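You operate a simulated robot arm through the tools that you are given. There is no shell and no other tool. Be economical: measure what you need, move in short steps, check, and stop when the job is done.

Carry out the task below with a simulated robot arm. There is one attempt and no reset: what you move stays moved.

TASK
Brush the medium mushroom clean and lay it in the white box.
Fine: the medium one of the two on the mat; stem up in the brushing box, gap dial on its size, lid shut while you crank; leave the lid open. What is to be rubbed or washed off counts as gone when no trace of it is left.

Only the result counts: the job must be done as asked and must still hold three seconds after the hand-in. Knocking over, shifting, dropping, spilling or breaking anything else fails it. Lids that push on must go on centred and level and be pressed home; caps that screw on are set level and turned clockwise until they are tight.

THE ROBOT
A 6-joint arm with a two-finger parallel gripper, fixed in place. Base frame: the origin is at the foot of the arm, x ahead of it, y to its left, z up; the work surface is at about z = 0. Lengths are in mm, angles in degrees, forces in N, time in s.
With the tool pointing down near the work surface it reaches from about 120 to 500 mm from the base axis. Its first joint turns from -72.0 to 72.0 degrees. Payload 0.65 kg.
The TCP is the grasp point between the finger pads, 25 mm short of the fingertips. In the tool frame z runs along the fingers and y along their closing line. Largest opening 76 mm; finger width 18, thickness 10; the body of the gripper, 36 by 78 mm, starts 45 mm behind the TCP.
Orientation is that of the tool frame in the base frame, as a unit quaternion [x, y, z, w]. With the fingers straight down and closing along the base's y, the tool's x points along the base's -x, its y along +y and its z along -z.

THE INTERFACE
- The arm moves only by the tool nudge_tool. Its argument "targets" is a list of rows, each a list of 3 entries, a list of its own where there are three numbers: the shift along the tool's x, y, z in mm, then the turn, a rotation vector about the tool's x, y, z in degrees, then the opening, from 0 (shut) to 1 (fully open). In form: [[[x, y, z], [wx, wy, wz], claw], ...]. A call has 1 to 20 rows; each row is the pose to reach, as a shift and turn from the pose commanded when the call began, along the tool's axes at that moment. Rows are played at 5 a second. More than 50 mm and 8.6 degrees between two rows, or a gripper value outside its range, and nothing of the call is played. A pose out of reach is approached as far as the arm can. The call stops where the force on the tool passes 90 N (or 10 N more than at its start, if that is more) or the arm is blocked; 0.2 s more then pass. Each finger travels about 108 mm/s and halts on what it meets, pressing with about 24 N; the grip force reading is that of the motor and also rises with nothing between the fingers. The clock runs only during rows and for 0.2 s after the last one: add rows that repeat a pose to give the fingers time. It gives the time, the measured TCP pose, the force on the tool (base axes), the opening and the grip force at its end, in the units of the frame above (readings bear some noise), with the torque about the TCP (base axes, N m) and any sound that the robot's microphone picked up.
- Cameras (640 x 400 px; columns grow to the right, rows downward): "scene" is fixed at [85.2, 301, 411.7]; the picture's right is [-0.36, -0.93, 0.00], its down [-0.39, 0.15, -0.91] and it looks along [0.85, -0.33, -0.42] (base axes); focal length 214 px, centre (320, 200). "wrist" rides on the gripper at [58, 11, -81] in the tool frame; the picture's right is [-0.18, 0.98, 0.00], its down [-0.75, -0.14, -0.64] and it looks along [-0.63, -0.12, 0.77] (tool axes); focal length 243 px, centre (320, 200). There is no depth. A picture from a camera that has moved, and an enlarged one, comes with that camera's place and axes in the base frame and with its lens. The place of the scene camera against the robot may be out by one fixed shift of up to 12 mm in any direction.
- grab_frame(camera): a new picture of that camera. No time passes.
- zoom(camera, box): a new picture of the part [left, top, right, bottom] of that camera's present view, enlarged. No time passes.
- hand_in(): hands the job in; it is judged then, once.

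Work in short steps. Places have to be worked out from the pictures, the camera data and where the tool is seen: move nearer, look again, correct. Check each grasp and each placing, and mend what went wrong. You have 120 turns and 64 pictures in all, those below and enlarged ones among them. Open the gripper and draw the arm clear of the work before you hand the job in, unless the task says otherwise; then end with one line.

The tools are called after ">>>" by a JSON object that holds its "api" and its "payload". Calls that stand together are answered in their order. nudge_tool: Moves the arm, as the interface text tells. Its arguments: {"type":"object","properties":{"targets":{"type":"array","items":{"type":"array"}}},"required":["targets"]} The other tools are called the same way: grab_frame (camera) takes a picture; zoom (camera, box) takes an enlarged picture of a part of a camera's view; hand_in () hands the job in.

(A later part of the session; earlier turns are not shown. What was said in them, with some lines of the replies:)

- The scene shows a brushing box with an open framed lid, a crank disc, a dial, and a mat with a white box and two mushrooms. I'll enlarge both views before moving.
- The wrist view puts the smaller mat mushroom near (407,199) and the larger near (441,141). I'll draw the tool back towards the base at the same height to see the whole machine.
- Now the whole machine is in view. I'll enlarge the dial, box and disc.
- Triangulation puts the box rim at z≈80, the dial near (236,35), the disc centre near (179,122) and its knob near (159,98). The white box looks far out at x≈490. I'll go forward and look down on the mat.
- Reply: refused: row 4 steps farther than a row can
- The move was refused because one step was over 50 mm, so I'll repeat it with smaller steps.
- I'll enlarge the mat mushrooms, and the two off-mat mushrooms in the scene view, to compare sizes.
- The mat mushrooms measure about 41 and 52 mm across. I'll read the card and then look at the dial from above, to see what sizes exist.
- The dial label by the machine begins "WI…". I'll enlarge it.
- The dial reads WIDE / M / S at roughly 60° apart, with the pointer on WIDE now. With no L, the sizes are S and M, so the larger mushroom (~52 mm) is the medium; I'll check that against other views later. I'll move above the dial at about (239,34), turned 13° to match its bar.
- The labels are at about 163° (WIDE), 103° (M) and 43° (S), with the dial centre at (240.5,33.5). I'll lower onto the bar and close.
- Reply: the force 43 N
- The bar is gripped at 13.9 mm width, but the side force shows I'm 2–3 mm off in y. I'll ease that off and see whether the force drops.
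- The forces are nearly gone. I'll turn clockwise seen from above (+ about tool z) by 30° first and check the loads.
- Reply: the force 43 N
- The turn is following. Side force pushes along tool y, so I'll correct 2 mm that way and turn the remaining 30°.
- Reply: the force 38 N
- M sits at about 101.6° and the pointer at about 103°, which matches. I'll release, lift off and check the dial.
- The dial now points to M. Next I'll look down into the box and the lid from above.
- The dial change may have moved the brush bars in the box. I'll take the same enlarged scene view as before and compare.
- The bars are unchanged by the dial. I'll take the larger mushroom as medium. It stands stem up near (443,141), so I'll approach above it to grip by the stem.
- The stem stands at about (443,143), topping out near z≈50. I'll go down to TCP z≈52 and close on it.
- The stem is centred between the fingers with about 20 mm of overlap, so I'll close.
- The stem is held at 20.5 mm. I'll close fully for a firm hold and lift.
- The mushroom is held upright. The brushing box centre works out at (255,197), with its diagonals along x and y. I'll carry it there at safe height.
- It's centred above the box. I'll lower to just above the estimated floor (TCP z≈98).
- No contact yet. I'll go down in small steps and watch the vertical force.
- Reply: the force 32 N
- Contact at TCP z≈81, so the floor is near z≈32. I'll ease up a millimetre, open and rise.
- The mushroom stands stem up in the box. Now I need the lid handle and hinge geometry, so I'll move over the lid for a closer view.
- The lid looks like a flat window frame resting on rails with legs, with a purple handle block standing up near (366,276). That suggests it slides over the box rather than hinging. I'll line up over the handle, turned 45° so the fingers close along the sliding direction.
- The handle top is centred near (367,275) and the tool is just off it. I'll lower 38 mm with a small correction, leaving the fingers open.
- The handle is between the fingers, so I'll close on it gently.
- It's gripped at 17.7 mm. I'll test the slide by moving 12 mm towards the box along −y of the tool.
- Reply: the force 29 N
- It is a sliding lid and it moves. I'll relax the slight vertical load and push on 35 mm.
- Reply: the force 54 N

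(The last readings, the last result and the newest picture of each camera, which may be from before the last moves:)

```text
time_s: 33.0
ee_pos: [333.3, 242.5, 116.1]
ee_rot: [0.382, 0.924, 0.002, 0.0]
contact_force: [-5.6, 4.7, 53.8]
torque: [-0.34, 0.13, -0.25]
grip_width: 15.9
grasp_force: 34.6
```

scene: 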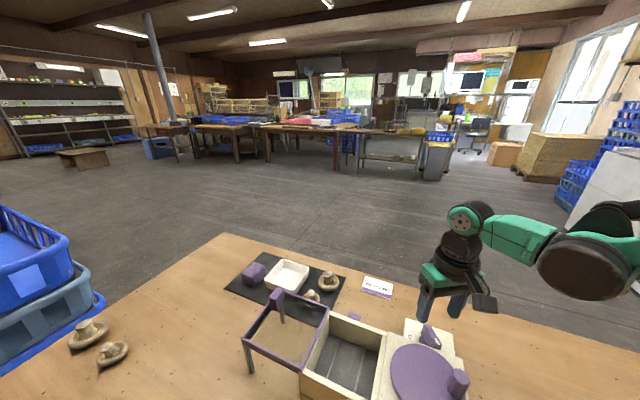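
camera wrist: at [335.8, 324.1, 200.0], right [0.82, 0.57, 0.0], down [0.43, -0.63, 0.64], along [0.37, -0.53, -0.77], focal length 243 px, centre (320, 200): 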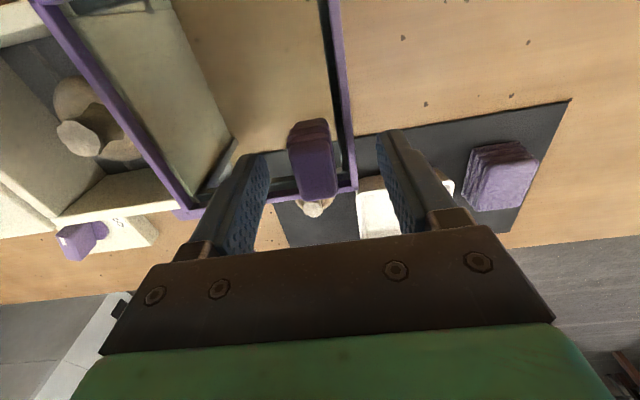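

The slide continues freely but I'm now pressing down a little, so I'll raise 1 mm and push another 40 mm.

>>> {"api": "nudge_tool", "payload": {"targets": [[[0, 0, -1], [0, 0, 0], 0], [[0, -8, -1], [0, 0, 0], 0], [[0, -16, -1], [0, 0, 0], 0], [[0, -24, -1], [0, 0, 0], 0], [[0, -32, -1], [0, 0, 0], 0], [[0, -40, -1], [0, 0, 0], 0], [[0, -40, -1], [0, 0, 0], 0]]}}

>>> {"api": "zoom", "payload": {"camera": "scene", "box": [220, 240, 480, 400]}}

```text
time_s: 34.6
ee_pos: [306.7, 215.4, 116.1]
ee_rot: [0.381, 0.925, 0.002, 0.001]
contact_force: [-4.3, 3.8, 73.5]
torque: [0.01, 0.84, 0.19]
grip_width: 15.8
grasp_force: 35.0
```

```text
2.46 times, centred on (350, 320) of scene
camera zoom: at [85.0, 300.8, 411.8], right [-0.36, -0.93, 0.0], down [-0.39, 0.15, -0.91], along [0.85, -0.33, -0.42], focal length 528 px, centre (246, -95)
```

zoom: 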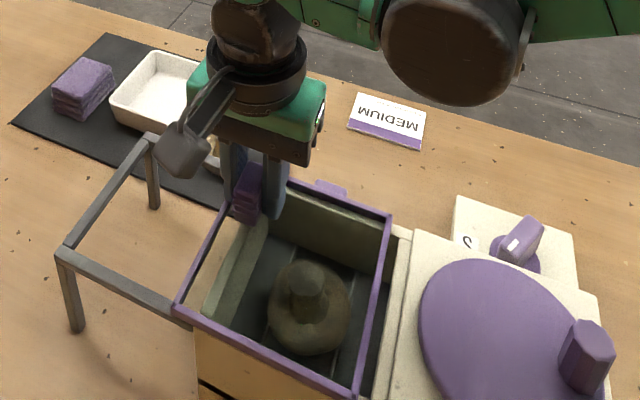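

About 12–15 mm remains. I'll ease the downward load and push until it stops.

>>> {"api": "nudge_tool", "payload": {"targets": [[[0, 0, -1.5], [0, 0, 0], 0], [[0, -5, -2], [0, 0, 0], 0], [[0, -9, -2], [0, 0, 0], 0], [[0, -12, -2], [0, 0, 0], 0], [[0, -12, -2], [0, 0, 0], 0]]}}

```text
time_s: 35.8
ee_pos: [295.4, 205.6, 116.8]
ee_rot: [0.383, 0.924, 0.001, 0.0]
contact_force: [9.3, -9.3, -26.8]
torque: [-0.21, 0.01, 0.04]
grip_width: 16.0
grasp_force: 35.4
```

There's no stop yet, so I'll push another few millimetres.

>>> {"api": "nudge_tool", "payload": {"targets": [[[0, -2, 0.7], [0, 0, 0], 0], [[0, -4, 0.7], [0, 0, 0], 0], [[0, -6, 0.7], [0, 0, 0], 0], [[0, -8, 0.7], [0, 0, 0], 0], [[0, -8, 0.7], [0, 0, 0], 0]]}}

>>> {"api": "zoom", "payload": {"camera": "scene", "box": [280, 280, 440, 400]}}

```text
time_s: 37.0
ee_pos: [293.2, 203.4, 118.2]
ee_rot: [0.382, 0.924, 0.01, 0.005]
contact_force: [64.2, 42.0, 2.9]
torque: [0.47, 0.45, -0.2]
grip_width: 20.4
grasp_force: 37.5
```

```text
3.33 times, centred on (360, 340) of scene
camera zoom: at [85.3, 301.0, 411.7], right [-0.36, -0.93, 0.0], down [-0.39, 0.15, -0.91], along [0.85, -0.33, -0.42], focal length 715 px, centre (187, -267)
```

zoom: 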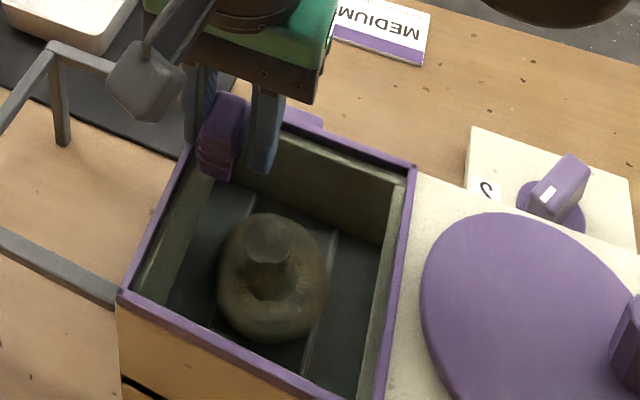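

The lid has reached its stop and is closed. I'll back off the pushing load, release and rise.

>>> {"api": "nudge_tool", "payload": {"targets": [[[0, 2, 0], [0, 0, 0], 0], [[0, 3.5, 0], [0, 0, 0], 0.1], [[0, 3.5, 0], [0, 0, 0], 0.3], [[0, 3.5, 0], [0, 0, 0], 0.5], [[0, 3.5, -30], [0, 0, 0], 0.6], [[0, 3.5, -70], [0, 0, 0], 0.6], [[0, 3.5, -100], [0, 0, 0], 0.6], [[0, 3.5, -100], [0, 0, 0], 0.6]]}}

>>> {"api": "zoom", "payload": {"camera": "scene", "box": [240, 240, 480, 400]}}

```text
time_s: 38.8
ee_pos: [294.5, 205.6, 219.0]
ee_rot: [0.382, 0.924, 0.001, 0.001]
contact_force: [-0.2, -1.0, -0.3]
torque: [0.02, -0.01, 0.02]
grip_width: 45.6
grasp_force: 0.2
```

```text
2.50 times, centred on (360, 320) of scene
camera zoom: at [85.2, 301.0, 411.7], right [-0.36, -0.93, 0.0], down [-0.39, 0.15, -0.91], along [0.85, -0.33, -0.42], focal length 536 px, centre (220, -100)
```

zoom: 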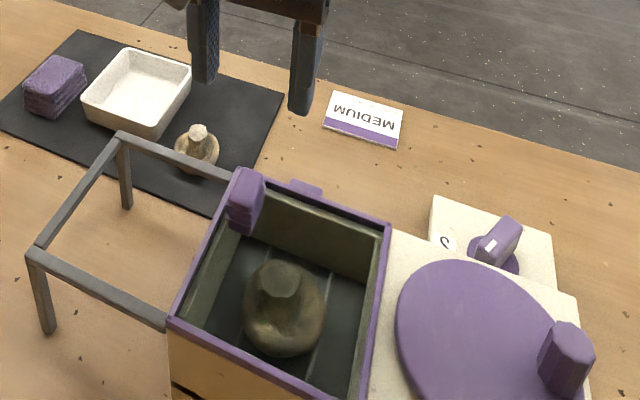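

The lid is shut with the mushroom beneath. Next I'll move over the crank disc for a closer view.

>>> {"api": "nudge_tool", "payload": {"targets": [[[2, -22, -10], [0, 0, -7.5], 0.6], [[4, -44, -20], [0, 0, -15], 0.6], [[6, -66, -30], [0, 0, -22.5], 0.6], [[8, -88, -30], [0, 0, -30], 0.6], [[10, -110, -30], [0, 0, -37.5], 0.6], [[10.6, -131, -30], [0, 0, -45], 0.6], [[10.6, -131, -30], [0, 0, -45], 0.6]]}}

>>> {"api": "grab_frame", "payload": {"camera": "wrist"}}

```text
time_s: 40.4
ee_pos: [191.6, 118.8, 245.1]
ee_rot: [-0.002, 1.0, 0.001, 0.001]
contact_force: [1.0, -0.3, 0.6]
torque: [-0.01, 0.0, -0.02]
grip_width: 45.7
grasp_force: 0.2
```

```text
18 pictures are left
camera wrist: at [134.7, 127.9, 325.5], right [0.18, 0.98, 0.0], down [0.75, -0.14, 0.64], along [0.63, -0.11, -0.77], focal length 243 px, centre (320, 200)
```

wrist: 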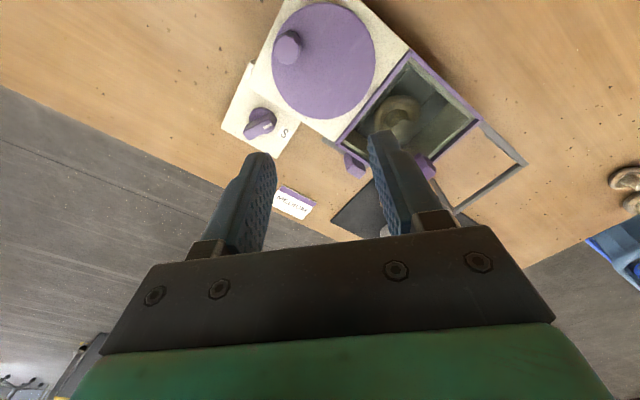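

The disc centre is near (178.5,122.5) and the knob near (162,98), top z≈107, crank radius ≈30. I'll move above the knob and check alignment.

>>> {"api": "nudge_tool", "payload": {"targets": [[[15, -10, 30], [0, 0, 0], 0.6], [[29.5, -21, 60], [0, 0, 0], 0.6], [[29.5, -21, 90], [0, 0, 0], 0.6], [[29.5, -21, 105], [0, 0, 0], 0.6], [[29.5, -21, 105], [0, 0, 0], 0.6]]}}

>>> {"api": "grab_frame", "payload": {"camera": "wrist"}}

```text
time_s: 41.6
ee_pos: [164.0, 95.5, 139.9]
ee_rot: [0.0, 1.0, 0.001, 0.001]
contact_force: [-0.6, 0.4, -1.0]
torque: [0.02, 0.01, 0.0]
grip_width: 46.1
grasp_force: 0.0
```

```text
17 pictures are left
camera wrist: at [107.2, 105.4, 220.8], right [0.18, 0.98, 0.0], down [0.75, -0.14, 0.64], along [0.63, -0.12, -0.77], focal length 243 px, centre (320, 200)
```

wrist: 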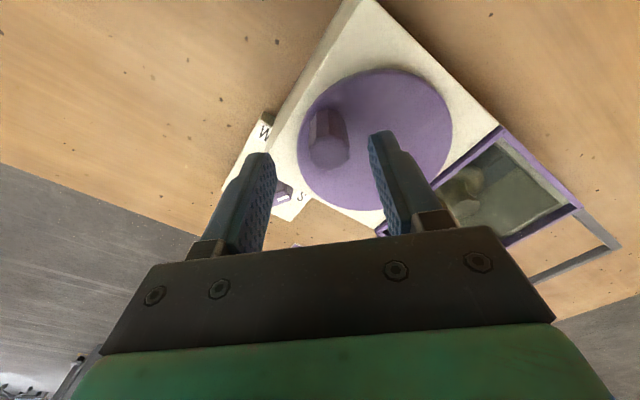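

The closer view shows the knob is taller than I thought (top z≈125, disc z≈86), centred near (158,98), with the disc centre at about (178,124). I'll adjust, lower and close on the knob.

>>> {"api": "nudge_tool", "payload": {"targets": [[[5.5, 2.5, 0], [0, 0, 0], 0.6], [[5.5, 2.5, 18], [0, 0, 0], 0.6], [[5.5, 2.5, 18], [0, 0, 0], 0.4], [[5.5, 2.5, 18], [0, 0, 0], 0.2], [[5.5, 2.5, 18], [0, 0, 0], 0.15], [[5.5, 2.5, 18], [0, 0, 0], 0.15]]}}

```text
time_s: 43.0
ee_pos: [158.0, 98.7, 124.9]
ee_rot: [0.0, 1.0, 0.0, 0.001]
contact_force: [-1.0, -10.2, 56.2]
torque: [-0.4, -0.08, -0.24]
grip_width: 27.7
grasp_force: 10.4
```

There is an upward force of 56 N and the width is 27.7 mm, so something is touching. I'll look.

>>> {"api": "grab_frame", "payload": {"camera": "wrist"}}

>>> {"api": "zoom", "payload": {"camera": "scene", "box": [360, 260, 520, 400]}}

```text
16 pictures are left
camera wrist: at [100.6, 109.2, 204.0], right [0.18, 0.98, 0.0], down [0.75, -0.14, 0.64], along [0.63, -0.12, -0.76], focal length 243 px, centre (320, 200)
```

wrist: 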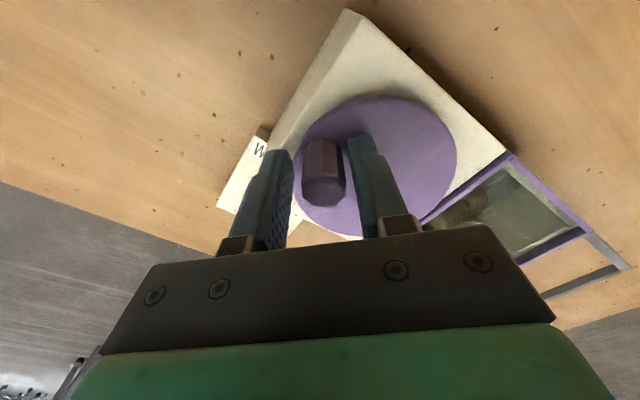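

```text
2.86 times, centred on (440, 330) of scene
camera zoom: at [85.2, 300.9, 411.7], right [-0.36, -0.93, 0.0], down [-0.39, 0.15, -0.91], along [0.85, -0.33, -0.42], focal length 613 px, centre (-23, -171)
```

zoom: 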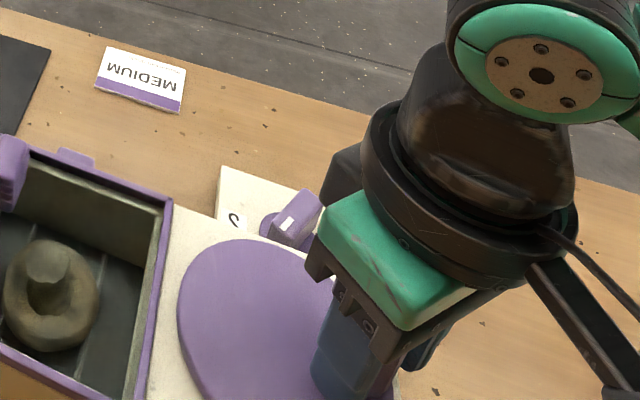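

The fingertips rest on the disc (z≈100) while the knob is between them. I'll raise about 7 mm and close again.

>>> {"api": "nudge_tool", "payload": {"targets": [[[0, 0, -4], [0, 0, 0], 0.3], [[0, 0, -5], [0, 0, 0], 0.3], [[0, 0, -5], [0, 0, 0], 0.1], [[0, 0, -5], [0, 0, 0], 0.1], [[0, 0, -5], [0, 0, 0], 0.1]]}}

```text
time_s: 44.2
ee_pos: [157.1, 99.2, 128.6]
ee_rot: [-0.001, 1.0, 0.002, 0.0]
contact_force: [7.2, 8.8, -30.7]
torque: [-0.44, -0.28, -0.01]
grip_width: 17.9
grasp_force: 36.5
```

The knob is gripped at 17.9 mm. I'll try a 45° clockwise arc about the centre with fixed tool orientation and read the forces.

>>> {"api": "nudge_tool", "payload": {"targets": [[[2, 1.9, 1], [0, 0, 0], 0], [[5.7, 6.2, 1], [0, 0, 0], 0], [[9.6, 13.7, 1], [0, 0, 0], 0], [[11.5, 22, 1], [0, 0, 0], 0], [[11.5, 22, 1], [0, 0, 0], 0]]}}

```text
time_s: 45.4
ee_pos: [147.1, 121.2, 129.2]
ee_rot: [0.0, 1.0, 0.001, -0.001]
contact_force: [-19.5, -3.5, -26.6]
torque: [-0.52, 0.31, 0.0]
grip_width: 17.8
grasp_force: 36.2
```

The crank follows freely with no twist torque. I'll continue half a turn and check the loads at the far side.

>>> {"api": "nudge_tool", "payload": {"targets": [[[0, 11.2, 1.5], [0, 0, 0], 0], [[-4.7, 21.4, 1.5], [0, 0, 0], 0], [[-12.7, 29.4, 1.5], [0, 0, 0], 0], [[-22.9, 34.1, 1.5], [0, 0, 0], 0], [[-34.1, 35.1, 1.5], [0, 0, 0], 0], [[-45, 32.2, 1.5], [0, 0, 0], 0], [[-54.2, 25.7, 1.5], [0, 0, 0], 0], [[-60.6, 16.5, 1.5], [0, 0, 0], 0], [[-63.6, 5.65, 1.5], [0, 0, 0], 0], [[-63.6, 5.65, 1.5], [0, 0, 0], 0]]}}

```text
time_s: 47.6
ee_pos: [212.0, 125.9, 126.5]
ee_rot: [-0.001, 1.0, 0.0, 0.0]
contact_force: [0.5, -0.6, 33.1]
torque: [-0.24, 0.18, 0.01]
grip_width: 17.1
grasp_force: 35.7
```

The circle fits with almost no side load. I'll do a full clockwise turn, raised 1 mm, and check for sound and load.

>>> {"api": "nudge_tool", "payload": {"targets": [[[1, -11.2, -1], [0, 0, 0], 0], [[5.8, -21.4, -1], [0, 0, 0], 0], [[13.7, -29.4, -1], [0, 0, 0], 0], [[23.9, -34.1, -1], [0, 0, 0], 0], [[35.1, -35.1, -1], [0, 0, 0], 0], [[46, -32.2, -1], [0, 0, 0], 0], [[55.2, -25.7, -1], [0, 0, 0], 0], [[61.7, -16.5, -1], [0, 0, 0], 0], [[64.6, -5.65, -1], [0, 0, 0], 0], [[63.6, 5.56, -1], [0, 0, 0], 0], [[58.9, 15.8, -1], [0, 0, 0], 0], [[50.9, 23.7, -1], [0, 0, 0], 0], [[40.7, 28.5, -1], [0, 0, 0], 0], [[29.5, 29.5, -1], [0, 0, 0], 0], [[18.6, 26.5, -1], [0, 0, 0], 0], [[9.4, 20.1, -1], [0, 0, 0], 0], [[3, 10.9, -1], [0, 0, 0], 0], [[0, 0, -1], [0, 0, 0], 0]]}}

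>>> {"api": "zoom", "payload": {"camera": "scene", "box": [280, 280, 440, 400]}}

```text
time_s: 51.4
ee_pos: [210.6, 125.2, 127.8]
ee_rot: [0.0, 1.0, 0.0, 0.0]
contact_force: [4.0, -0.6, 33.5]
torque: [-0.11, -0.03, -0.02]
grip_width: 17.3
grasp_force: 35.7
```

```text
3.33 times, centred on (360, 340) of scene
camera zoom: at [85.2, 300.9, 411.7], right [-0.36, -0.93, 0.0], down [-0.39, 0.15, -0.91], along [0.85, -0.33, -0.42], focal length 715 px, centre (187, -267)
```

zoom: 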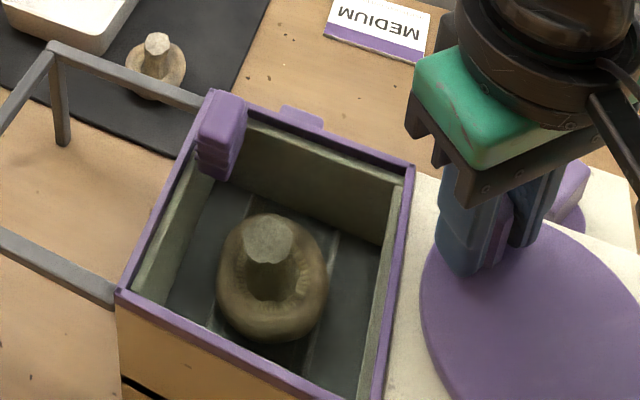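

The mushroom looks a little lighter after about 1.6 turns but is still brownish. I'll do more turns.

>>> {"api": "nudge_tool", "payload": {"targets": [[[1, -11.2, -1], [0, 0, 0], 0], [[5.8, -21.4, -1], [0, 0, 0], 0], [[13.7, -29.4, -1], [0, 0, 0], 0], [[23.9, -34.1, -1], [0, 0, 0], 0], [[35.1, -35.1, -1], [0, 0, 0], 0], [[46, -32.2, -1], [0, 0, 0], 0], [[55.2, -25.7, -1], [0, 0, 0], 0], [[61.7, -16.5, -1], [0, 0, 0], 0], [[64.6, -5.65, -1], [0, 0, 0], 0], [[63.6, 5.56, -1], [0, 0, 0], 0], [[58.9, 15.8, -1], [0, 0, 0], 0], [[50.9, 23.7, -1], [0, 0, 0], 0], [[40.7, 28.5, -1], [0, 0, 0], 0], [[29.5, 29.5, -1], [0, 0, 0], 0], [[18.6, 26.5, -1], [0, 0, 0], 0], [[9.4, 20.1, -1], [0, 0, 0], 0], [[3, 10.9, -1], [0, 0, 0], 0], [[0, 0, -1], [0, 0, 0], 0]]}}

>>> {"api": "nudge_tool", "payload": {"targets": [[[1, -11.2, 0], [0, 0, 0], 0], [[5.8, -21.4, 0], [0, 0, 0], 0], [[13.7, -29.4, 0], [0, 0, 0], 0], [[23.9, -34.1, 0], [0, 0, 0], 0], [[35.1, -35.1, 0], [0, 0, 0], 0], [[46, -32.2, 0], [0, 0, 0], 0], [[55.2, -25.7, 0], [0, 0, 0], 0], [[61.7, -16.5, 0], [0, 0, 0], 0], [[64.6, -5.65, 0], [0, 0, 0], 0], [[63.6, 5.56, 0], [0, 0, 0], 0], [[58.9, 15.8, 0], [0, 0, 0], 0], [[50.9, 23.7, 0], [0, 0, 0], 0], [[40.7, 28.5, 0], [0, 0, 0], 0], [[29.5, 29.5, 0], [0, 0, 0], 0], [[18.6, 26.5, 0], [0, 0, 0], 0], [[9.4, 20.1, 0], [0, 0, 0], 0], [[3, 10.9, 0], [0, 0, 0], 0], [[0, 0, 0], [0, 0, 0], 0]]}}

>>> {"api": "zoom", "payload": {"camera": "scene", "box": [280, 280, 440, 400]}}

```text
time_s: 55.2
ee_pos: [210.5, 127.1, 128.7]
ee_rot: [-0.001, 1.0, 0.002, -0.001]
contact_force: [-23.6, -2.3, -23.3]
torque: [-0.35, 0.2, 0.01]
grip_width: 17.5
grasp_force: 35.3
```

```text
time_s: 59.0
ee_pos: [211.6, 125.3, 128.3]
ee_rot: [-0.001, 1.0, 0.0, 0.0]
contact_force: [5.7, 0.1, 17.6]
torque: [-0.21, -0.82, 0.01]
grip_width: 16.8
grasp_force: 35.7
```

```text
3.33 times, centred on (360, 340) of scene
camera zoom: at [85.2, 300.9, 411.7], right [-0.36, -0.93, 0.0], down [-0.39, 0.15, -0.91], along [0.85, -0.33, -0.42], focal length 715 px, centre (187, -267)
```

zoom: 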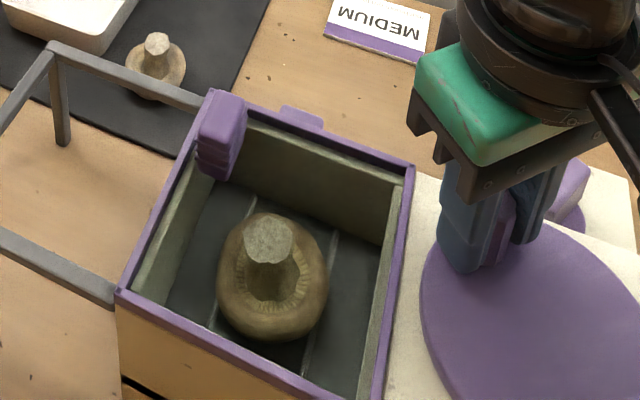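

It's visibly lighter, so brushing works on this setting. I'll do three more turns and look again.

>>> {"api": "nudge_tool", "payload": {"targets": [[[1, -11.2, 0], [0, 0, 0], 0], [[5.8, -21.4, 0], [0, 0, 0], 0], [[13.7, -29.4, 0], [0, 0, 0], 0], [[23.9, -34.1, 0], [0, 0, 0], 0], [[35.1, -35.1, 0], [0, 0, 0], 0], [[46, -32.2, 0], [0, 0, 0], 0], [[55.2, -25.7, 0], [0, 0, 0], 0], [[61.7, -16.5, 0], [0, 0, 0], 0], [[64.6, -5.65, 0], [0, 0, 0], 0], [[63.6, 5.56, 0], [0, 0, 0], 0], [[58.9, 15.8, 0], [0, 0, 0], 0], [[50.9, 23.7, 0], [0, 0, 0], 0], [[40.7, 28.5, 0], [0, 0, 0], 0], [[29.5, 29.5, 0], [0, 0, 0], 0], [[18.6, 26.5, 0], [0, 0, 0], 0], [[9.4, 20.1, 0], [0, 0, 0], 0], [[3, 10.9, 0], [0, 0, 0], 0], [[0, 0, 0], [0, 0, 0], 0]]}}

>>> {"api": "nudge_tool", "payload": {"targets": [[[1, -11.2, 0], [0, 0, 0], 0], [[5.8, -21.4, 0], [0, 0, 0], 0], [[13.7, -29.4, 0], [0, 0, 0], 0], [[23.9, -34.1, 0], [0, 0, 0], 0], [[35.1, -35.1, 0], [0, 0, 0], 0], [[46, -32.2, 0], [0, 0, 0], 0], [[55.2, -25.7, 0], [0, 0, 0], 0], [[61.7, -16.5, 0], [0, 0, 0], 0], [[64.6, -5.65, 0], [0, 0, 0], 0], [[63.6, 5.56, 0], [0, 0, 0], 0], [[58.9, 15.8, 0], [0, 0, 0], 0], [[50.9, 23.7, 0], [0, 0, 0], 0], [[40.7, 28.5, 0], [0, 0, 0], 0], [[29.5, 29.5, 0], [0, 0, 0], 0], [[18.6, 26.5, 0], [0, 0, 0], 0], [[9.4, 20.1, 0], [0, 0, 0], 0], [[3, 10.9, 0], [0, 0, 0], 0], [[0, 0, 0], [0, 0, 0], 0]]}}

>>> {"api": "nudge_tool", "payload": {"targets": [[[1, -11.2, 0], [0, 0, 0], 0], [[5.8, -21.4, 0], [0, 0, 0], 0], [[13.7, -29.4, 0], [0, 0, 0], 0], [[23.9, -34.1, 0], [0, 0, 0], 0], [[35.1, -35.1, 0], [0, 0, 0], 0], [[46, -32.2, 0], [0, 0, 0], 0], [[55.2, -25.7, 0], [0, 0, 0], 0], [[61.7, -16.5, 0], [0, 0, 0], 0], [[64.6, -5.65, 0], [0, 0, 0], 0], [[63.6, 5.56, 0], [0, 0, 0], 0], [[58.9, 15.8, 0], [0, 0, 0], 0], [[50.9, 23.7, 0], [0, 0, 0], 0], [[40.7, 28.5, 0], [0, 0, 0], 0], [[29.5, 29.5, 0], [0, 0, 0], 0], [[18.6, 26.5, 0], [0, 0, 0], 0], [[9.4, 20.1, 0], [0, 0, 0], 0], [[3, 10.9, 0], [0, 0, 0], 0], [[0, 0, 0], [0, 0, 0], 0]]}}

>>> {"api": "zoom", "payload": {"camera": "scene", "box": [280, 280, 440, 400]}}

```text
time_s: 62.8
ee_pos: [208.3, 124.1, 126.5]
ee_rot: [-0.001, 1.0, 0.002, -0.001]
contact_force: [-7.6, 0.6, 12.5]
torque: [-0.26, -0.9, 0.0]
grip_width: 17.2
grasp_force: 35.5
```

```text
time_s: 66.6
ee_pos: [210.6, 126.4, 128.6]
ee_rot: [-0.001, 1.0, 0.001, 0.0]
contact_force: [-6.7, 0.1, 31.6]
torque: [-0.27, 0.13, -0.01]
grip_width: 16.9
grasp_force: 35.7
```

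```text
time_s: 70.4
ee_pos: [211.0, 125.1, 129.1]
ee_rot: [0.0, 1.0, 0.0, 0.0]
contact_force: [-3.4, 0.1, -9.4]
torque: [-0.19, -0.93, -0.02]
grip_width: 17.3
grasp_force: 35.9
```

```text
3.33 times, centred on (360, 340) of scene
camera zoom: at [85.2, 301.0, 411.7], right [-0.36, -0.93, 0.0], down [-0.39, 0.15, -0.91], along [0.85, -0.33, -0.42], focal length 715 px, centre (187, -267)
```

zoom: 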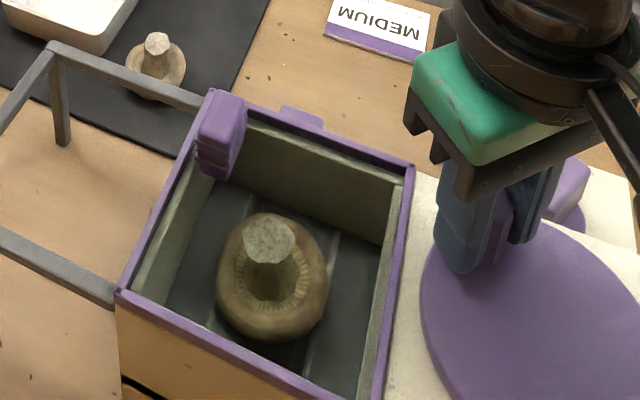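

It's still progressing slightly. I'll do three more turns before inspecting with the lid open.

>>> {"api": "nudge_tool", "payload": {"targets": [[[1, -11.2, 0], [0, 0, 0], 0], [[5.8, -21.4, 0], [0, 0, 0], 0], [[13.7, -29.4, 0], [0, 0, 0], 0], [[23.9, -34.1, 0], [0, 0, 0], 0], [[35.1, -35.1, 0], [0, 0, 0], 0], [[46, -32.2, 0], [0, 0, 0], 0], [[55.2, -25.7, 0], [0, 0, 0], 0], [[61.7, -16.5, 0], [0, 0, 0], 0], [[64.6, -5.65, 0], [0, 0, 0], 0], [[63.6, 5.56, 0], [0, 0, 0], 0], [[58.9, 15.8, 0], [0, 0, 0], 0], [[50.9, 23.7, 0], [0, 0, 0], 0], [[40.7, 28.5, 0], [0, 0, 0], 0], [[29.5, 29.5, 0], [0, 0, 0], 0], [[18.6, 26.5, 0], [0, 0, 0], 0], [[9.4, 20.1, 0], [0, 0, 0], 0], [[3, 10.9, 0], [0, 0, 0], 0], [[0, 0, 0], [0, 0, 0], 0]]}}

>>> {"api": "nudge_tool", "payload": {"targets": [[[1, -11.2, 0], [0, 0, 0], 0], [[5.8, -21.4, 0], [0, 0, 0], 0], [[13.7, -29.4, 0], [0, 0, 0], 0], [[23.9, -34.1, 0], [0, 0, 0], 0], [[35.1, -35.1, 0], [0, 0, 0], 0], [[46, -32.2, 0], [0, 0, 0], 0], [[55.2, -25.7, 0], [0, 0, 0], 0], [[61.7, -16.5, 0], [0, 0, 0], 0], [[64.6, -5.65, 0], [0, 0, 0], 0], [[63.6, 5.56, 0], [0, 0, 0], 0], [[58.9, 15.8, 0], [0, 0, 0], 0], [[50.9, 23.7, 0], [0, 0, 0], 0], [[40.7, 28.5, 0], [0, 0, 0], 0], [[29.5, 29.5, 0], [0, 0, 0], 0], [[18.6, 26.5, 0], [0, 0, 0], 0], [[9.4, 20.1, 0], [0, 0, 0], 0], [[3, 10.9, 0], [0, 0, 0], 0], [[0, 0, 0], [0, 0, 0], 0]]}}

>>> {"api": "nudge_tool", "payload": {"targets": [[[1, -11.2, 0], [0, 0, 0], 0], [[5.8, -21.4, 0], [0, 0, 0], 0], [[13.7, -29.4, 0], [0, 0, 0], 0], [[23.9, -34.1, 0], [0, 0, 0], 0], [[35.1, -35.1, 0], [0, 0, 0], 0], [[46, -32.2, 0], [0, 0, 0], 0], [[55.2, -25.7, 0], [0, 0, 0], 0], [[61.7, -16.5, 0], [0, 0, 0], 0], [[64.6, -5.65, 0], [0, 0, 0], 0], [[63.6, 5.56, 0], [0, 0, 0], 0], [[58.9, 15.8, 0], [0, 0, 0], 0], [[50.9, 23.7, 0], [0, 0, 0], 0], [[40.7, 28.5, 0], [0, 0, 0], 0], [[29.5, 29.5, 0], [0, 0, 0], 0], [[18.6, 26.5, 0], [0, 0, 0], 0], [[9.4, 20.1, 0], [0, 0, 0], 0], [[3, 10.9, 0], [0, 0, 0], 0], [[0, 0, 0], [0, 0, 0], 0]]}}

>>> {"api": "zoom", "payload": {"camera": "scene", "box": [280, 280, 440, 400]}}

```text
time_s: 74.2
ee_pos: [210.3, 125.7, 130.9]
ee_rot: [0.0, 1.0, 0.0, 0.002]
contact_force: [16.9, 1.8, 11.1]
torque: [-0.24, -0.85, -0.01]
grip_width: 17.3
grasp_force: 35.9
```

```text
time_s: 78.0
ee_pos: [210.2, 125.0, 128.4]
ee_rot: [-0.001, 1.0, 0.001, -0.001]
contact_force: [0.1, 0.3, 33.8]
torque: [-0.13, 0.0, 0.01]
grip_width: 17.2
grasp_force: 35.5
```

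```text
time_s: 81.8
ee_pos: [209.1, 125.7, 128.5]
ee_rot: [-0.001, 1.0, 0.0, -0.001]
contact_force: [-7.8, -0.1, 13.2]
torque: [-0.21, -0.71, 0.02]
grip_width: 17.1
grasp_force: 36.2
```

```text
3.33 times, centred on (360, 340) of scene
camera zoom: at [85.2, 300.9, 411.7], right [-0.36, -0.93, 0.0], down [-0.39, 0.15, -0.91], along [0.85, -0.33, -0.42], focal length 715 px, centre (187, -267)
```

zoom: 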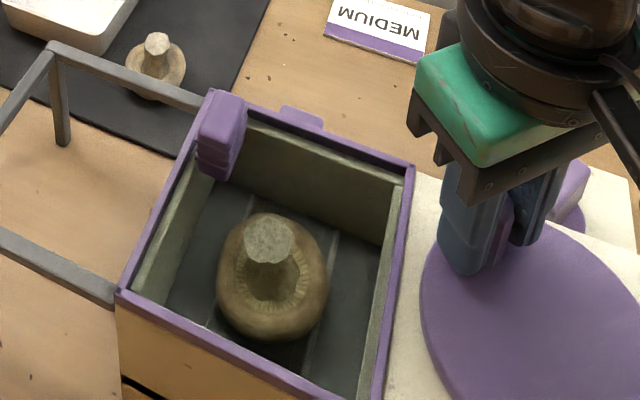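

There is no further change, so it looks clean. I'll release the knob, rise, and go back over the lid handle at about (294,204.5).

>>> {"api": "nudge_tool", "payload": {"targets": [[[0, 0, 0], [0, 0, 0], 0.3], [[0, 0, 0], [0, 0, 0], 0.4], [[0, 0, -35], [0, 0, 0], 0.6], [[0, 0, -70], [0, 0, 0], 0.6], [[-20, 19, -70], [0, 0, 7.5], 0.6], [[-40, 38, -70], [0, 0, 15], 0.6], [[-60, 57, -70], [0, 0, 22.5], 0.6], [[-80, 75, -70], [0, 0, 30], 0.6], [[-84, 79, -65], [0, 0, 37.5], 0.6], [[-84, 79, -40], [0, 0, 45], 0.6], [[-84, 79, -40], [0, 0, 45], 0.6]]}}

>>> {"api": "grab_frame", "payload": {"camera": "wrist"}}

```text
time_s: 84.2
ee_pos: [294.0, 205.1, 168.0]
ee_rot: [0.383, 0.924, 0.002, 0.001]
contact_force: [-0.9, 0.4, -0.1]
torque: [0.03, 0.02, 0.02]
grip_width: 45.7
grasp_force: 0.1
```

```text
10 pictures are left
camera wrist: at [262.2, 252.8, 248.6], right [0.83, 0.56, 0.0], down [0.43, -0.63, 0.64], along [0.36, -0.53, -0.77], focal length 243 px, centre (320, 200)
```

wrist: 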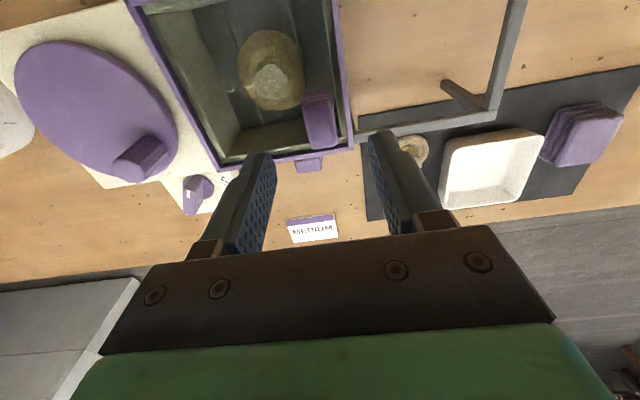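

It's aligned with the handle. I'll lower 50 mm and close.

>>> {"api": "nudge_tool", "payload": {"targets": [[[0, 0, 25], [0, 0, 0], 0.6], [[0, 0, 50], [0, 0, 0], 0.6], [[0, 0, 50], [0, 0, 0], 0.4], [[0, 0, 50], [0, 0, 0], 0.2], [[0, 0, 50], [0, 0, 0], 0], [[0, 0, 50], [0, 0, 0], 0]]}}

```text
time_s: 85.6
ee_pos: [294.2, 207.3, 118.2]
ee_rot: [0.382, 0.924, 0.001, 0.001]
contact_force: [2.0, 2.1, -17.3]
torque: [-0.15, 0.12, -0.04]
grip_width: 15.9
grasp_force: 35.2
```

The handle is gripped with little side load. I'll slide the lid open 50 mm first.

>>> {"api": "nudge_tool", "payload": {"targets": [[[0, 4, 0.5], [0, 0, 0], 0], [[0, 12, 0.5], [0, 0, 0], 0], [[0, 20, 0.5], [0, 0, 0], 0], [[0, 30, 0.5], [0, 0, 0], 0], [[0, 40, 0.5], [0, 0, 0], 0], [[0, 50, 0.5], [0, 0, 0], 0], [[0, 50, 0.5], [0, 0, 0], 0]]}}

>>> {"api": "nudge_tool", "payload": {"targets": [[[0, 10, 0], [0, 0, 0], 0], [[0, 20, 0], [0, 0, 0], 0], [[0, 30, 0], [0, 0, 0], 0], [[0, 38, 0], [0, 0, 0], 0], [[0, 44, 0], [0, 0, 0], 0], [[0, 44, 0], [0, 0, 0], 0]]}}

```text
time_s: 87.2
ee_pos: [329.6, 239.3, 119.6]
ee_rot: [0.382, 0.924, 0.003, 0.0]
contact_force: [-16.2, 15.9, -18.0]
torque: [0.11, 0.25, -0.2]
grip_width: 15.7
grasp_force: 35.4
```

```text
time_s: 88.6
ee_pos: [362.0, 271.5, 119.0]
ee_rot: [0.383, 0.924, 0.002, 0.002]
contact_force: [-4.7, 5.1, -29.0]
torque: [-0.11, 0.14, -0.04]
grip_width: 16.0
grasp_force: 34.6
```

It's about 6 mm short of the original open position. I'll push on to the stop.

>>> {"api": "nudge_tool", "payload": {"targets": [[[0, 2, 0], [0, 0, 0], 0], [[0, 4, 0], [0, 0, 0], 0], [[0, 6, 0], [0, 0, 0], 0], [[0, 7, 0], [0, 0, 0], 0], [[0, 7, 0], [0, 0, 0], 0]]}}

```text
time_s: 89.8
ee_pos: [366.0, 275.7, 119.0]
ee_rot: [0.383, 0.924, 0.002, 0.001]
contact_force: [1.5, -2.0, -9.7]
torque: [-0.05, 0.27, 0.05]
grip_width: 15.6
grasp_force: 34.6
```

The lid is back at its original open position. I'll release, rise and move back to view the mushroom in the box.

>>> {"api": "nudge_tool", "payload": {"targets": [[[0, 0, 0], [0, 0, 0], 0.3], [[0, 0, 0], [0, 0, 0], 0.5], [[0, 0, -35], [0, 0, 0], 0.6], [[0, 0, -75], [0, 0, 0], 0.6], [[6, -25, -110], [0, 0, -7.5], 0.6], [[12, -50, -110], [0, 0, -15], 0.6], [[19, -75, -110], [0, 0, -22.5], 0.6], [[25, -100, -110], [0, 0, -30], 0.6], [[31, -125, -110], [0, 0, -37.5], 0.6], [[37.5, -150, -110], [0, 0, -45], 0.6], [[37.5, -150, -110], [0, 0, -45], 0.6]]}}

>>> {"api": "zoom", "payload": {"camera": "wrist", "box": [250, 20, 430, 200]}}

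>>> {"api": "zoom", "payload": {"camera": "scene", "box": [220, 240, 460, 400]}}

```text
time_s: 92.2
ee_pos: [231.8, 198.0, 227.4]
ee_rot: [-0.002, 1.0, 0.001, 0.001]
contact_force: [0.5, -0.4, 0.3]
torque: [-0.03, 0.01, 0.0]
grip_width: 45.7
grasp_force: 0.0
```

```text
2.22 times, centred on (340, 110) of wrist
camera zoom: at [176.0, 207.9, 306.8], right [0.18, 0.98, 0.0], down [0.75, -0.14, 0.64], along [0.63, -0.11, -0.77], focal length 539 px, centre (276, 400)
```

zoom: 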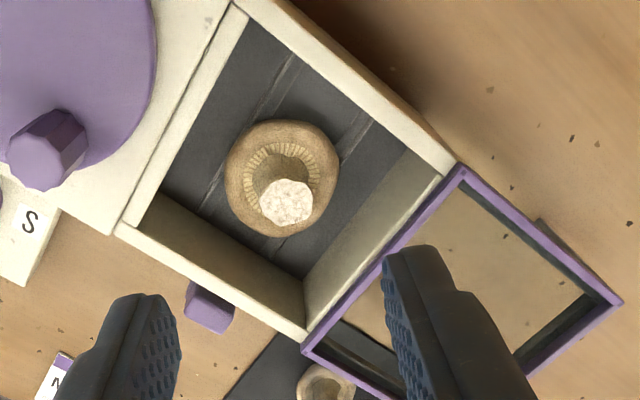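

```text
2.50 times, centred on (340, 320) of scene
camera zoom: at [85.2, 300.9, 411.7], right [-0.36, -0.93, 0.0], down [-0.39, 0.15, -0.91], along [0.85, -0.33, -0.42], focal length 536 px, centre (270, -100)
```

zoom: 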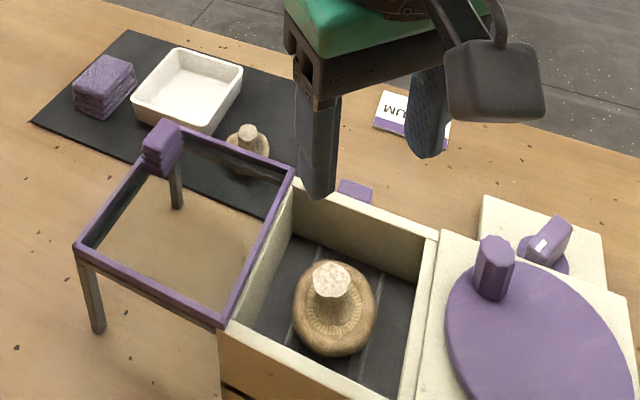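

The mushroom now looks clean and light, with its gills showing. I'll grip its stem again at (255,197.5), TCP z≈82.

>>> {"api": "nudge_tool", "payload": {"targets": [[[-23, 0, 30], [0, 0, 0], 0.6], [[-23, 0, 70], [0, 0, 0], 0.6], [[-23, 0, 110], [0, 0, 0], 0.6], [[-23, 0, 144], [0, 0, 0], 0.6], [[-23, 0, 144], [0, 0, 0], 0.4], [[-23, 0, 144], [0, 0, 0], 0.2], [[-23, 0, 144], [0, 0, 0], 0], [[-23, 0, 144], [0, 0, 0], 0]]}}

```text
time_s: 94.0
ee_pos: [256.8, 200.1, 85.4]
ee_rot: [-0.001, 1.0, 0.0, 0.001]
contact_force: [0.2, -0.3, 0.9]
torque: [-0.03, 0.0, 0.0]
grip_width: 19.9
grasp_force: 11.7
```

It's held. I'll lift and carry it out towards the white box, turning the tool to the 25° azimuth on the way.

>>> {"api": "nudge_tool", "payload": {"targets": [[[0, 0, -35], [0, 0, 0], 0], [[0, 0, -75], [0, 0, 0], 0], [[0, 0, -110], [0, 0, 0], 0], [[-37, 1, -110], [0, 0, -5], 0], [[-74, 2, -110], [0, 0, -10], 0], [[-111, 3, -110], [0, 0, -15], 0], [[-148, 4, -110], [0, 0, -20], 0], [[-184, 5, -110], [0, 0, -25], 0], [[-184, 5, -110], [0, 0, -25], 0]]}}

>>> {"api": "grab_frame", "payload": {"camera": "wrist"}}

```text
time_s: 96.0
ee_pos: [421.5, 196.9, 188.3]
ee_rot: [-0.217, 0.976, 0.001, 0.002]
contact_force: [-0.1, 0.1, 0.0]
torque: [0.0, -0.03, 0.04]
grip_width: 19.6
grasp_force: 11.9
out of reach, approached as far as the arm can: row 8, 9
```

```text
7 pictures are left
camera wrist: at [364.7, 180.4, 269.5], right [-0.25, 0.97, 0.0], down [0.74, 0.19, 0.64], along [0.62, 0.16, -0.76], focal length 243 px, centre (320, 200)
```

wrist: 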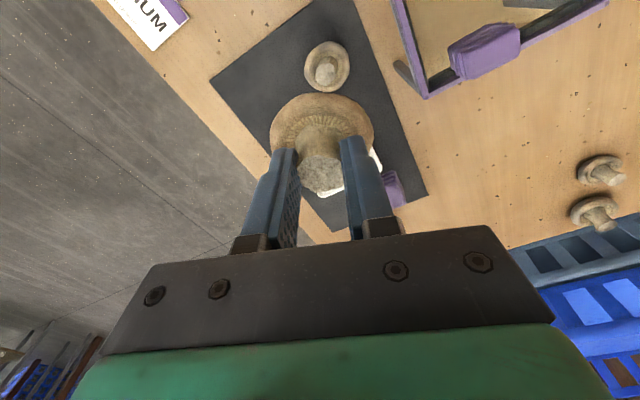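

Vertical reach ends at about 465 mm at this height, so I'll tilt the fingers outward by 30° and see that the arm follows.

>>> {"api": "nudge_tool", "payload": {"targets": [[[0, 0, 0], [0, -6, 0], 0], [[0, 0, 0], [0, -12, 0], 0], [[0, 0, 0], [0, -18, 0], 0], [[0, 0, 0], [0, -24, 0], 0], [[0, 0, 0], [0, -30, 0], 0], [[0, 0, 0], [0, -30, 0], 0]]}}

```text
time_s: 97.4
ee_pos: [421.7, 197.6, 191.1]
ee_rot: [-0.209, 0.942, 0.058, 0.255]
contact_force: [0.3, 0.1, -0.3]
torque: [-0.01, -0.01, 0.03]
grip_width: 19.5
grasp_force: 12.1
```

The arm tilted fine. Estimating the white box centre at (495,229), I want TCP at about (469,217), z≈61, for release. I'll first go to z≈120 and look.

>>> {"api": "nudge_tool", "payload": {"targets": [[[-3, -0.8, 22], [0, 0, 0], 0], [[-5, -1.6, 44], [0, 0, 0], 0], [[-7, -2.4, 66], [0, 0, 0], 0], [[-8.7, -2.4, 87], [0, 0, 0], 0], [[-8.7, -2.4, 87], [0, 0, 0], 0]]}}

>>> {"api": "zoom", "payload": {"camera": "scene", "box": [220, 200, 380, 320]}}

>>> {"api": "grab_frame", "payload": {"camera": "wrist"}}

```text
time_s: 98.6
ee_pos: [469.0, 215.9, 117.4]
ee_rot: [-0.209, 0.943, 0.057, 0.253]
contact_force: [-0.7, 0.0, -0.2]
torque: [-0.01, -0.02, -0.03]
grip_width: 19.5
grasp_force: 11.7
```

```text
3.33 times, centred on (300, 260) of scene
camera zoom: at [85.2, 301.0, 411.7], right [-0.36, -0.93, 0.0], down [-0.39, 0.15, -0.91], along [0.85, -0.33, -0.42], focal length 715 px, centre (387, 0)
```

zoom: 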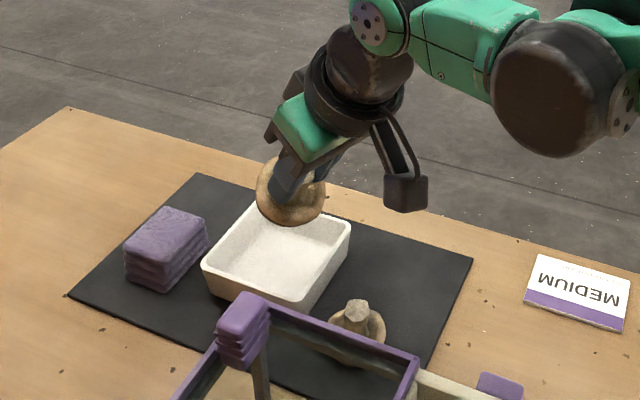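

```text
5 pictures are left
camera wrist: at [383.3, 185.4, 158.8], right [-0.27, 0.96, 0.09], down [0.36, 0.01, 0.93], along [0.89, 0.29, -0.35], focal length 243 px, centre (320, 200)
```

wrist: 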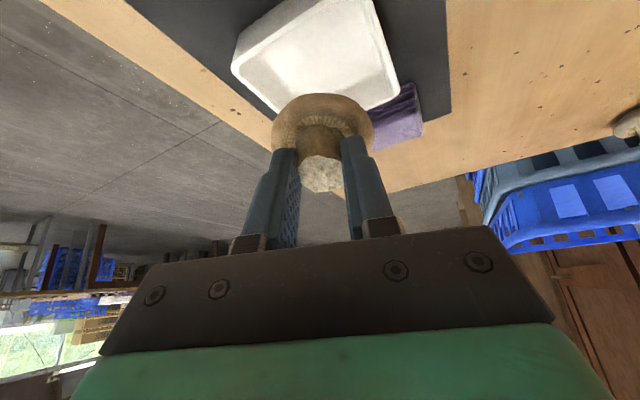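

The box corners compute to a centre of about (497.5,231). I'll descend vertically to about z≈68, with a small correction.

>>> {"api": "nudge_tool", "payload": {"targets": [[[6, 2, 18], [0, 0, 0], 0], [[14, 2, 32], [0, 0, 0], 0], [[21.5, 2, 44], [0, 0, 0], 0], [[21.5, 2, 44], [0, 0, 0], 0]]}}

>>> {"api": "zoom", "payload": {"camera": "scene", "box": [220, 220, 360, 320]}}

```text
time_s: 99.6
ee_pos: [470.5, 220.9, 71.3]
ee_rot: [-0.21, 0.943, 0.057, 0.253]
contact_force: [-0.2, -0.3, -0.3]
torque: [-0.01, -0.02, -0.02]
grip_width: 19.3
grasp_force: 11.8
```

```text
4.00 times, centred on (290, 270) of scene
camera zoom: at [85.2, 301.0, 411.7], right [-0.36, -0.93, 0.0], down [-0.39, 0.15, -0.91], along [0.85, -0.33, -0.42], focal length 858 px, centre (440, -80)
```

zoom: 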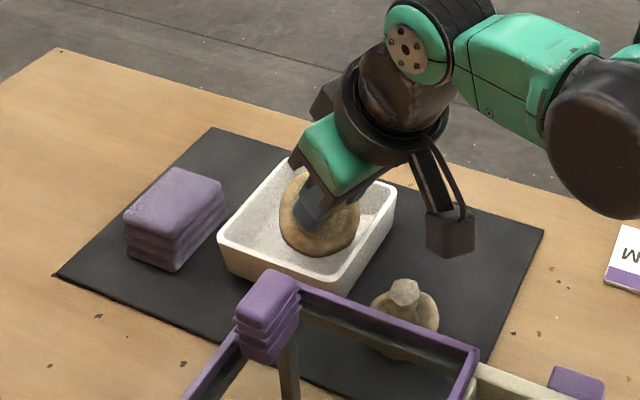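

The mushroom is over the box interior, well inside the rim. I'll lower in small steps to find contact.

>>> {"api": "nudge_tool", "payload": {"targets": [[[2, 0, 3.5], [0, 0, 0], 0], [[4, 0, 7], [0, 0, 0], 0], [[4, 0, 7], [0, 0, 0], 0]]}}

```text
time_s: 100.4
ee_pos: [470.2, 222.1, 62.5]
ee_rot: [-0.209, 0.943, 0.057, 0.253]
contact_force: [-0.1, -0.2, -0.5]
torque: [-0.01, 0.02, -0.01]
grip_width: 19.5
grasp_force: 12.6
```

>>> {"api": "nudge_tool", "payload": {"targets": [[[1.5, 0, 2.6], [0, 0, 0], 0], [[3, 0, 5.2], [0, 0, 0], 0], [[3, 0, 5.2], [0, 0, 0], 0]]}}

```text
time_s: 101.2
ee_pos: [471.9, 220.6, 57.7]
ee_rot: [-0.209, 0.943, 0.057, 0.254]
contact_force: [-1.3, 1.5, 11.3]
torque: [0.02, -0.07, -0.02]
grip_width: 19.5
grasp_force: 12.0
```

It's touching the floor lightly. I'll open the fingers moderately, wait, then draw back along the tool axis.

>>> {"api": "nudge_tool", "payload": {"targets": [[[0, 0, 0], [0, 0, 0], 0.3], [[0, 0, 0], [0, 0, 0], 0.42], [[0, 0, 0], [0, 0, 0], 0.48], [[0, 0, 0], [0, 0, 0], 0.48], [[-4, 0, -15], [0, 0, 0], 0.48], [[-8, 0, -35], [0, 0, 0], 0.48], [[-12, 0, -65], [0, 0, 0], 0.5], [[-12, 0, -100], [0, 0, 0], 0.6], [[-12, 0, -130], [0, 0, 0], 0.6], [[-12, 0, -130], [0, 0, 0], 0.6]]}}

>>> {"api": "zoom", "payload": {"camera": "scene", "box": [220, 220, 360, 320]}}

```text
time_s: 103.4
ee_pos: [421.9, 195.0, 175.6]
ee_rot: [-0.209, 0.943, 0.057, 0.253]
contact_force: [0.6, 0.0, -0.5]
torque: [0.0, 0.01, 0.02]
grip_width: 45.4
grasp_force: 0.2
```

```text
4.00 times, centred on (290, 270) of scene
camera zoom: at [85.2, 301.0, 411.7], right [-0.36, -0.93, 0.0], down [-0.39, 0.15, -0.91], along [0.85, -0.33, -0.42], focal length 858 px, centre (440, -80)
```

zoom: 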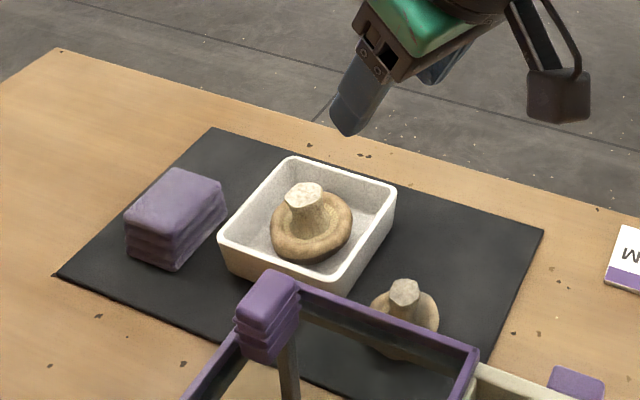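

The mushroom rests in the white box. I'll take a close look for any remaining dirt, and check the lid.

>>> {"api": "zoom", "payload": {"camera": "scene", "box": [270, 255, 335, 305]}}

>>> {"api": "zoom", "payload": {"camera": "wrist", "box": [230, 0, 410, 150]}}

```text
8.00 times, centred on (302, 280) of scene
camera zoom: at [85.2, 301.0, 411.7], right [-0.36, -0.93, 0.0], down [-0.39, 0.15, -0.91], along [0.85, -0.33, -0.42], focal length 1716 px, centre (460, -440)
```

zoom: 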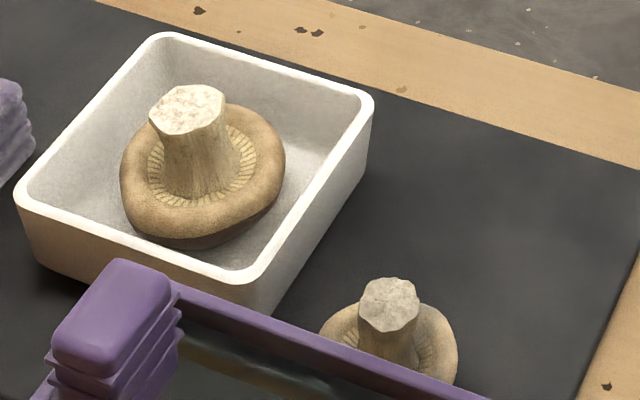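

```text
2.67 times, centred on (320, 75) of wrist
camera zoom: at [336.0, 165.7, 215.8], right [-0.27, 0.96, 0.09], down [0.36, 0.01, 0.93], along [0.89, 0.29, -0.35], focal length 647 px, centre (320, 533)
```

zoom: 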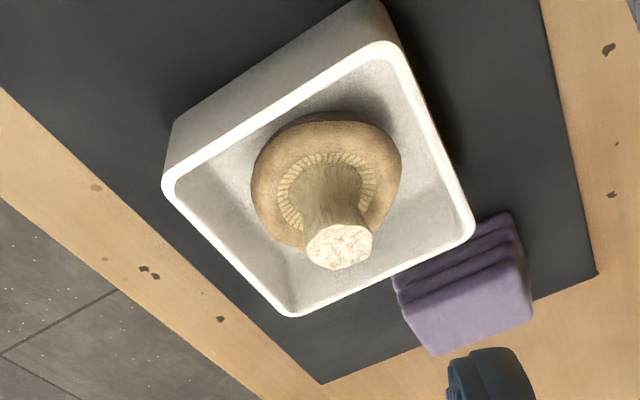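

The mushroom is clean (pale stem, clear gills) and sits in the white box, and the lid is open. I'll straighten the tool and draw the arm back high.

>>> {"api": "nudge_tool", "payload": {"targets": [[[0, 0, -35], [0, 6, 0], 0.8], [[0, 0, -70], [0, 12, 0], 1], [[15, 0, -90], [0, 18, 0], 1], [[40, 0, -100], [0, 24, 0], 1], [[70, 0, -100], [0, 30, 0], 1], [[70, 0, -100], [0, 30, 0], 1]]}}

>>> {"api": "zoom", "payload": {"camera": "scene", "box": [200, 220, 480, 400]}}

```text
time_s: 104.8
ee_pos: [316.5, 152.2, 227.0]
ee_rot: [-0.217, 0.976, 0.001, 0.0]
contact_force: [0.4, -0.7, -0.5]
torque: [0.03, 0.01, -0.01]
grip_width: 75.9
grasp_force: 0.1
```

```text
2.22 times, centred on (340, 310) of scene
camera zoom: at [85.2, 301.0, 411.7], right [-0.36, -0.93, 0.0], down [-0.39, 0.15, -0.91], along [0.85, -0.33, -0.42], focal length 477 px, centre (276, -44)
```

zoom: 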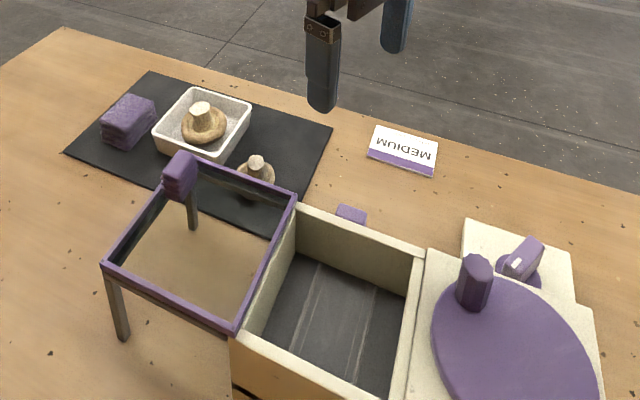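

Everything is in place: the mushroom is in the white box, the lid is open, the dial is on M, and the arm is clear with the gripper open. Handing in.

>>> {"api": "hand_in", "payload": {}}

```text
The job is handed in.
```

I brushed the larger of the two mat mushrooms on the M setting and laid it in the white box; it looks clean, the lid is open and the arm is clear. I took the larger one as medium because the dial reads S, M and WIDE, with no L.
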